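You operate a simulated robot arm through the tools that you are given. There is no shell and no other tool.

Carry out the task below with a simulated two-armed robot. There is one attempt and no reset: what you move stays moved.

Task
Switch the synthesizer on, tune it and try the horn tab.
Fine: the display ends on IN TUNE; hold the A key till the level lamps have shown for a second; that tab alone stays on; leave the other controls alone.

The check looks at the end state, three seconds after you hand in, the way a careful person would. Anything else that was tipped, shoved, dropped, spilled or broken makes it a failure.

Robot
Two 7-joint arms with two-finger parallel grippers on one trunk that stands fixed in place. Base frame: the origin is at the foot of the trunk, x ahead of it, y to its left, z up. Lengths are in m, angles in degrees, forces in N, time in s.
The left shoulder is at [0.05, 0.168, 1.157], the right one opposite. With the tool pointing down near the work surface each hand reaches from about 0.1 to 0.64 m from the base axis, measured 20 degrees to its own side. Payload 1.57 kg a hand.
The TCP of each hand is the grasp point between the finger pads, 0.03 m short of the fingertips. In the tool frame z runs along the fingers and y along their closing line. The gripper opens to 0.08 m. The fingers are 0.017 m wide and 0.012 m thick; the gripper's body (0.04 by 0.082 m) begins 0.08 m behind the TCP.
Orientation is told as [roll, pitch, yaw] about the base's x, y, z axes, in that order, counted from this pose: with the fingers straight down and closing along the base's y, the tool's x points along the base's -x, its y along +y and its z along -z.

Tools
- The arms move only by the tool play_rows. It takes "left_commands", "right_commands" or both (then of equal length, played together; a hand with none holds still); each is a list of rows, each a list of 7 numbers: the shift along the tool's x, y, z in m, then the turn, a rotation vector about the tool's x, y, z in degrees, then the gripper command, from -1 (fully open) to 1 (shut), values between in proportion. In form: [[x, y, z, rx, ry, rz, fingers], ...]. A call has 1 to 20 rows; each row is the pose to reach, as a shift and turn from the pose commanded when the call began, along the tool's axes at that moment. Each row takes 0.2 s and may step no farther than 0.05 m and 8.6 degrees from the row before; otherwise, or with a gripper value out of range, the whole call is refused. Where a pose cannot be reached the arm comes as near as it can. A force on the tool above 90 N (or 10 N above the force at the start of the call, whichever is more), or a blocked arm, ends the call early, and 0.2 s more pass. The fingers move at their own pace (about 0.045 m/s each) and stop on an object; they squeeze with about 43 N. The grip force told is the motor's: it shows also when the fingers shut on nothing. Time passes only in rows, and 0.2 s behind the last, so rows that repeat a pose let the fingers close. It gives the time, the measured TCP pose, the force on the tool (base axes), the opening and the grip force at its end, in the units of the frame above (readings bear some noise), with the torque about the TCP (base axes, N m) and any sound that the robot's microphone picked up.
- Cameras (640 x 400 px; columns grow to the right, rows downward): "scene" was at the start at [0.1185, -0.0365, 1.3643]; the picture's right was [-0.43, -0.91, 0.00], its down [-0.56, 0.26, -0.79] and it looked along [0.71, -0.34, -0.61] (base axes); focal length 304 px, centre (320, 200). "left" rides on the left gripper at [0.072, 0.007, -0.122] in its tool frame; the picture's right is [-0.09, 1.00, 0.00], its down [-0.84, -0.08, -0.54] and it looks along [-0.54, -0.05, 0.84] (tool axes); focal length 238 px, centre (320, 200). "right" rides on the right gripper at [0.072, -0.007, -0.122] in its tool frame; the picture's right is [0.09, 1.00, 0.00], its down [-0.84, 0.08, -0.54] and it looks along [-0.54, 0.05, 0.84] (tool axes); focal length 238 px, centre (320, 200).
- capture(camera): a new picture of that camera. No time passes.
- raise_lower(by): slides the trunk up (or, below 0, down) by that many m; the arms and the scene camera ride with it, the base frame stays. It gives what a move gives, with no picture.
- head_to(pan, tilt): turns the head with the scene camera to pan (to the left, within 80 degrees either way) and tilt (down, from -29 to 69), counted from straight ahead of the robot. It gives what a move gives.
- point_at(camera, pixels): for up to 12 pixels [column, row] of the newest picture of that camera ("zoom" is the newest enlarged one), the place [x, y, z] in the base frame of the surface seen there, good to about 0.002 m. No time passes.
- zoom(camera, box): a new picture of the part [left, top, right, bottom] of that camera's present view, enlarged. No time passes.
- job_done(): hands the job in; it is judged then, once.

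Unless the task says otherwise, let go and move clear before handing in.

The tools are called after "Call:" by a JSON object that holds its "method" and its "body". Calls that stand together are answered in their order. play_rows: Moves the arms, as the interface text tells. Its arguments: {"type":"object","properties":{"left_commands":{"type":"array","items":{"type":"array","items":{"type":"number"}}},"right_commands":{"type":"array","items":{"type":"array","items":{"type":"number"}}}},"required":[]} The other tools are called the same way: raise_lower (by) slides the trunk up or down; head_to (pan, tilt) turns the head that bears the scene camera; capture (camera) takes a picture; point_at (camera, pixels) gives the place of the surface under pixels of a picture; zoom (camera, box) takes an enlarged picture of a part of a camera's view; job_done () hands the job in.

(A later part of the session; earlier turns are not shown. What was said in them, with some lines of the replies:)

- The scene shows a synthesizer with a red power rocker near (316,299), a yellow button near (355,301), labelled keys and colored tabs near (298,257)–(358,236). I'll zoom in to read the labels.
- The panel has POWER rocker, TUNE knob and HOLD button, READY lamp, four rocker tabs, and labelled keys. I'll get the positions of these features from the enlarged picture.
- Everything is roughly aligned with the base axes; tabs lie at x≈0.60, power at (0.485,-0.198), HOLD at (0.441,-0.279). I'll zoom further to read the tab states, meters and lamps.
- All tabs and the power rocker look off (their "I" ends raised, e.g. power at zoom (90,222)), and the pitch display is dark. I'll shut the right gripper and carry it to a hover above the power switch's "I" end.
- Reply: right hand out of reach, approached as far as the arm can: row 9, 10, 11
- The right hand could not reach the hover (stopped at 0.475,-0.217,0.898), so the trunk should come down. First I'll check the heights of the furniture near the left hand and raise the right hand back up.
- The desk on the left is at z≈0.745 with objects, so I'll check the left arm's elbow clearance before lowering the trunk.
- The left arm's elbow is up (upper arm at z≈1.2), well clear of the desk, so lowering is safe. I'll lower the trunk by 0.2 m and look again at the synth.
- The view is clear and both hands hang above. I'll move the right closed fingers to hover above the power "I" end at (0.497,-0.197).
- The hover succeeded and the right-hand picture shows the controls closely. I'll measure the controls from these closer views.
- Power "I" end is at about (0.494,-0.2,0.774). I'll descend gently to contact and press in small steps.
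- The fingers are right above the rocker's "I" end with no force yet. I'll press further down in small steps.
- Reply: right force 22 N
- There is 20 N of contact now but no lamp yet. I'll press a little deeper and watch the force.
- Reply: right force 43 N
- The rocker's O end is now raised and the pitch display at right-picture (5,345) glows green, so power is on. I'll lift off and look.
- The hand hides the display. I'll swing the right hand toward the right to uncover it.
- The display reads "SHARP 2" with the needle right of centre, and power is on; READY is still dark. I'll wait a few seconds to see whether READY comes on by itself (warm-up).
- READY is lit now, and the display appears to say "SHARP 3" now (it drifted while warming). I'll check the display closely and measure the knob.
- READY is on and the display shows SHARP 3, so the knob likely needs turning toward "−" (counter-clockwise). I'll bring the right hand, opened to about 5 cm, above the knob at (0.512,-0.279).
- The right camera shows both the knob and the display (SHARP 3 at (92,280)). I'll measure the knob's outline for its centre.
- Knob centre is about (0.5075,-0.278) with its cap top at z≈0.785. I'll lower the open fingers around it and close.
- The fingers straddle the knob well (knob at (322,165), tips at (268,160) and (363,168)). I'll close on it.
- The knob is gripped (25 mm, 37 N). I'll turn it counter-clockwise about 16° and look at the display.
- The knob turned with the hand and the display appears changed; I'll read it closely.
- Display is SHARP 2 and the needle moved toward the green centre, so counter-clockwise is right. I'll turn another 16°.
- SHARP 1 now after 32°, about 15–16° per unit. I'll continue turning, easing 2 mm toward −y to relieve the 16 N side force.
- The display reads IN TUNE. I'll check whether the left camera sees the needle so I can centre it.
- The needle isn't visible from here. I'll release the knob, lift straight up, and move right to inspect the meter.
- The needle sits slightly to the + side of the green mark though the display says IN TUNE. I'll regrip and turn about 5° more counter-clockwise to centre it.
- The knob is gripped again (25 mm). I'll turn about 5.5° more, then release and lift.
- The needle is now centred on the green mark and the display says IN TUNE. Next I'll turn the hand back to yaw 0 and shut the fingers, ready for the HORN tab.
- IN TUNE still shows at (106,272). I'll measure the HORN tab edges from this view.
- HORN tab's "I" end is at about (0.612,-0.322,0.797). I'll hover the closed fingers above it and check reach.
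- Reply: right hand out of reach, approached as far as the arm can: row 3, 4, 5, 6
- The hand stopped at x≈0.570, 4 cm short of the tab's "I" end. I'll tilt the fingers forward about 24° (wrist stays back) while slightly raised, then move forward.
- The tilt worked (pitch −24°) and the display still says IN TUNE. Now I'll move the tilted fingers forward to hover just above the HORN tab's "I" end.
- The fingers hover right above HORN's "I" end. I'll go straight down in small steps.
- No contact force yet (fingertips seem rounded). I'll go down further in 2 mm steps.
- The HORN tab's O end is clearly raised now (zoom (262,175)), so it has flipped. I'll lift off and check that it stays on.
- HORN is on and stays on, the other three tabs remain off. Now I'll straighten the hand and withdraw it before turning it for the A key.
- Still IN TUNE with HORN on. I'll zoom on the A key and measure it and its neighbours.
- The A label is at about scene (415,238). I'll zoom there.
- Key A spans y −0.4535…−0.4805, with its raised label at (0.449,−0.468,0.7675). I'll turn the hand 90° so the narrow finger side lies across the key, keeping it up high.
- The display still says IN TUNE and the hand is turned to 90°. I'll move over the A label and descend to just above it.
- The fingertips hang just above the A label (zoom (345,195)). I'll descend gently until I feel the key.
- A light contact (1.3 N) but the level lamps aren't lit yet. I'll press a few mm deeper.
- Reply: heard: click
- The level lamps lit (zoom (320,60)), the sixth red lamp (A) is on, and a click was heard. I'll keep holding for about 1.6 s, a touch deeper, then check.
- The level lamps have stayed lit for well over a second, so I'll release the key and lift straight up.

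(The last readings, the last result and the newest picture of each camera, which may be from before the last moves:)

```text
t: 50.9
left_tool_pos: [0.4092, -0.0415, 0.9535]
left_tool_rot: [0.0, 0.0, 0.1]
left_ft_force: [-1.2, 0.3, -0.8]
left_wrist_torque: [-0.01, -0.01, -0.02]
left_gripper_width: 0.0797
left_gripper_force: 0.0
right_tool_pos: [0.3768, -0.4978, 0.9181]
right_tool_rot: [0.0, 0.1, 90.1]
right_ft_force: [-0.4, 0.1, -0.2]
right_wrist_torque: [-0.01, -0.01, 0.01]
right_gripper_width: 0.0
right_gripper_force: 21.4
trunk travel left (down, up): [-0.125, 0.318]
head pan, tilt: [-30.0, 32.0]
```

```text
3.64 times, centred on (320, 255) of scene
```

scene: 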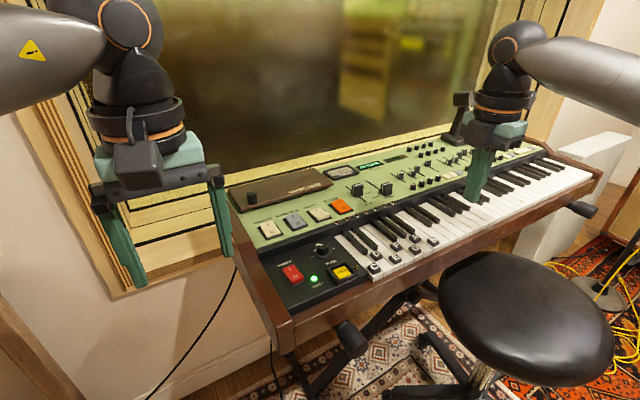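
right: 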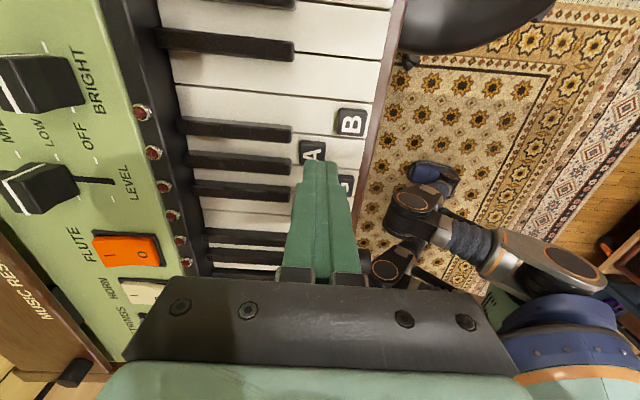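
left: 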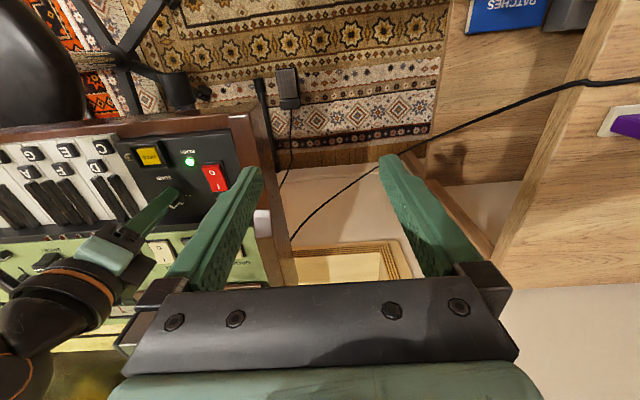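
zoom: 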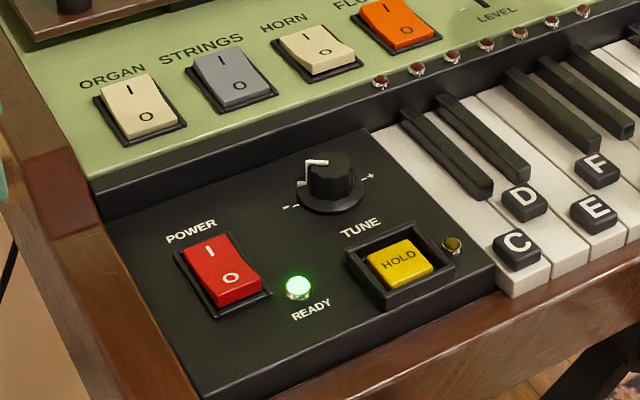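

Everything looks as wanted: IN TUNE, HORN alone on, READY lit, level lamps off after release. I'll move the right hand clear of the synth and wait a few seconds to make sure the tuning doesn't drift.

Call:
{"method": "play_rows", "body": {"right_commands": [[0, 0.03, -0.02, 0, 0, 0, 1], [0, 0.06, -0.05, 0, 0, 0, 1], [0, 0.08, -0.08, 0, 0, 0, 1], [0, 0.09, -0.1, 0, 0, 0, 1], [0, 0.09, -0.1, 0, 0, 0, 1], [0, 0.09, -0.1, 0, 0, 0, 1], [0, 0.09, -0.1, 0, 0, 0, 1], [0, 0.09, -0.1, 0, 0, 0, 1], [0, 0.09, -0.1, 0, 0, 0, 1], [0, 0.09, -0.1, 0, 0, 0, 1], [0, 0.09, -0.1, 0, 0, 0, 1], [0, 0.09, -0.1, 0, 0, 0, 1], [0, 0.09, -0.1, 0, 0, 0, 1], [0, 0.09, -0.1, 0, 0, 0, 1], [0, 0.09, -0.1, 0, 0, 0, 1], [0, 0.09, -0.1, 0, 0, 0, 1], [0, 0.09, -0.1, 0, 0, 0, 1], [0, 0.09, -0.1, 0, 0, 0, 1], [0, 0.09, -0.1, 0, 0, 0, 1], [0, 0.09, -0.1, 0, 0, 0, 1]]}}

Call:
{"method": "capture", "body": {"camera": "scene"}}

Call:
{"method": "zoom", "body": {"camera": "scene", "box": [230, 140, 470, 310]}}

Call:
{"method": "zoom", "body": {"camera": "scene", "box": [310, 150, 430, 220]}}

```text
t: 55.1
left_tool_pos: [0.4088, -0.0412, 0.9551]
left_tool_rot: [-0.1, -0.1, -0.1]
left_ft_force: [-0.3, 1.0, 0.7]
left_wrist_torque: [0.02, -0.01, 0.0]
left_gripper_width: 0.0801
left_gripper_force: 0.0
right_tool_pos: [0.2878, -0.4982, 1.0179]
right_tool_rot: [0.0, 0.0, 90.0]
right_ft_force: [0.7, 0.3, 0.6]
right_wrist_torque: [0.01, 0.02, 0.02]
right_gripper_width: 0.0
right_gripper_force: 21.7
trunk travel left (down, up): [-0.125, 0.318]
head pan, tilt: [-30.0, 32.0]
```

```text
taken
```

scene: 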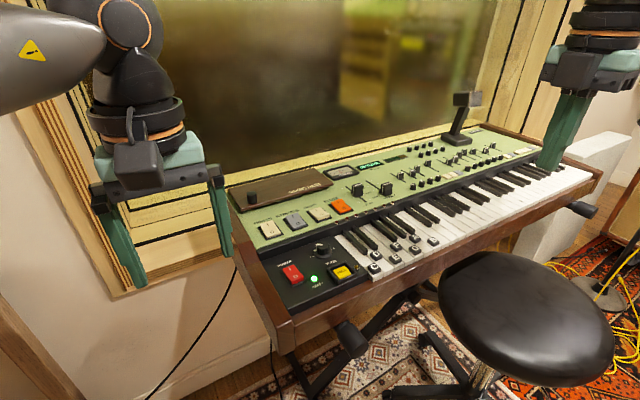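

```text
2.35 times, centred on (350, 225) of scene
```

zoom: 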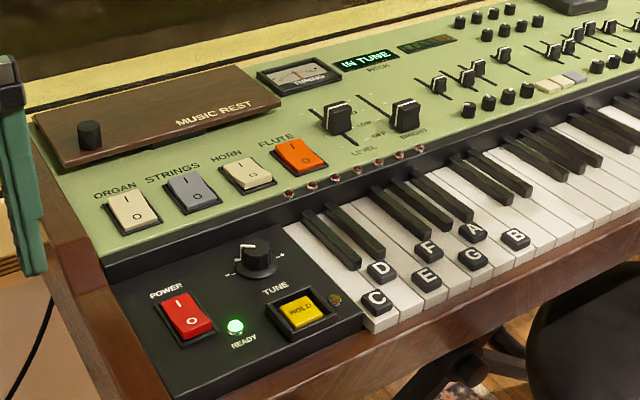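

```text
5.33 times, centred on (370, 185) of scene
```

zoom: 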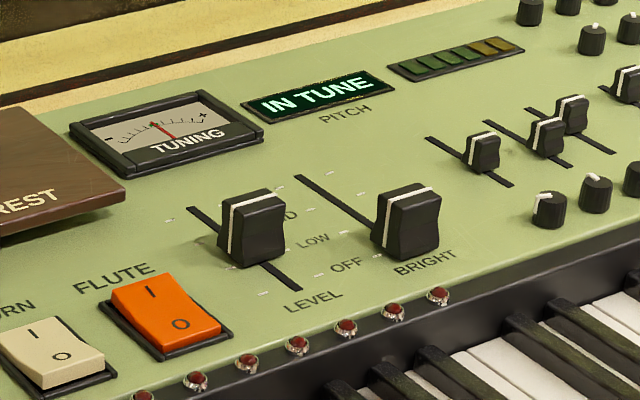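

Four seconds later the display still reads IN TUNE with the needle on the green mark. READY is lit, HORN is the only tab on, and both hands are clear, so I'm handing in.

Call:
{"method": "job_done", "body": {}}

```text
The job is handed in.
```

The synthesizer is on and tuned, and I tried the horn tab with the A key. I've handed the job in; the check's result hasn't come back.

- **Power:** the red POWER rocker is on and the READY lamp is lit.
- **Tuning:** I waited for READY, then turned the knob toward "−" until the needle sat on the green mark. The display still read IN TUNE about four seconds after I had moved clear.
- **Horn tab:** HORN is on. ORGAN, STRINGS and FLUTE are off.
- **A key:** I held it until the level lamps had been lit for over a second and a half, then let go. The lamps went out again.
- **Other controls:** I didn't touch the yellow HOLD button, the sliders or anything else, and both hands ended clear of the synth. The tuning didn't need HOLD.
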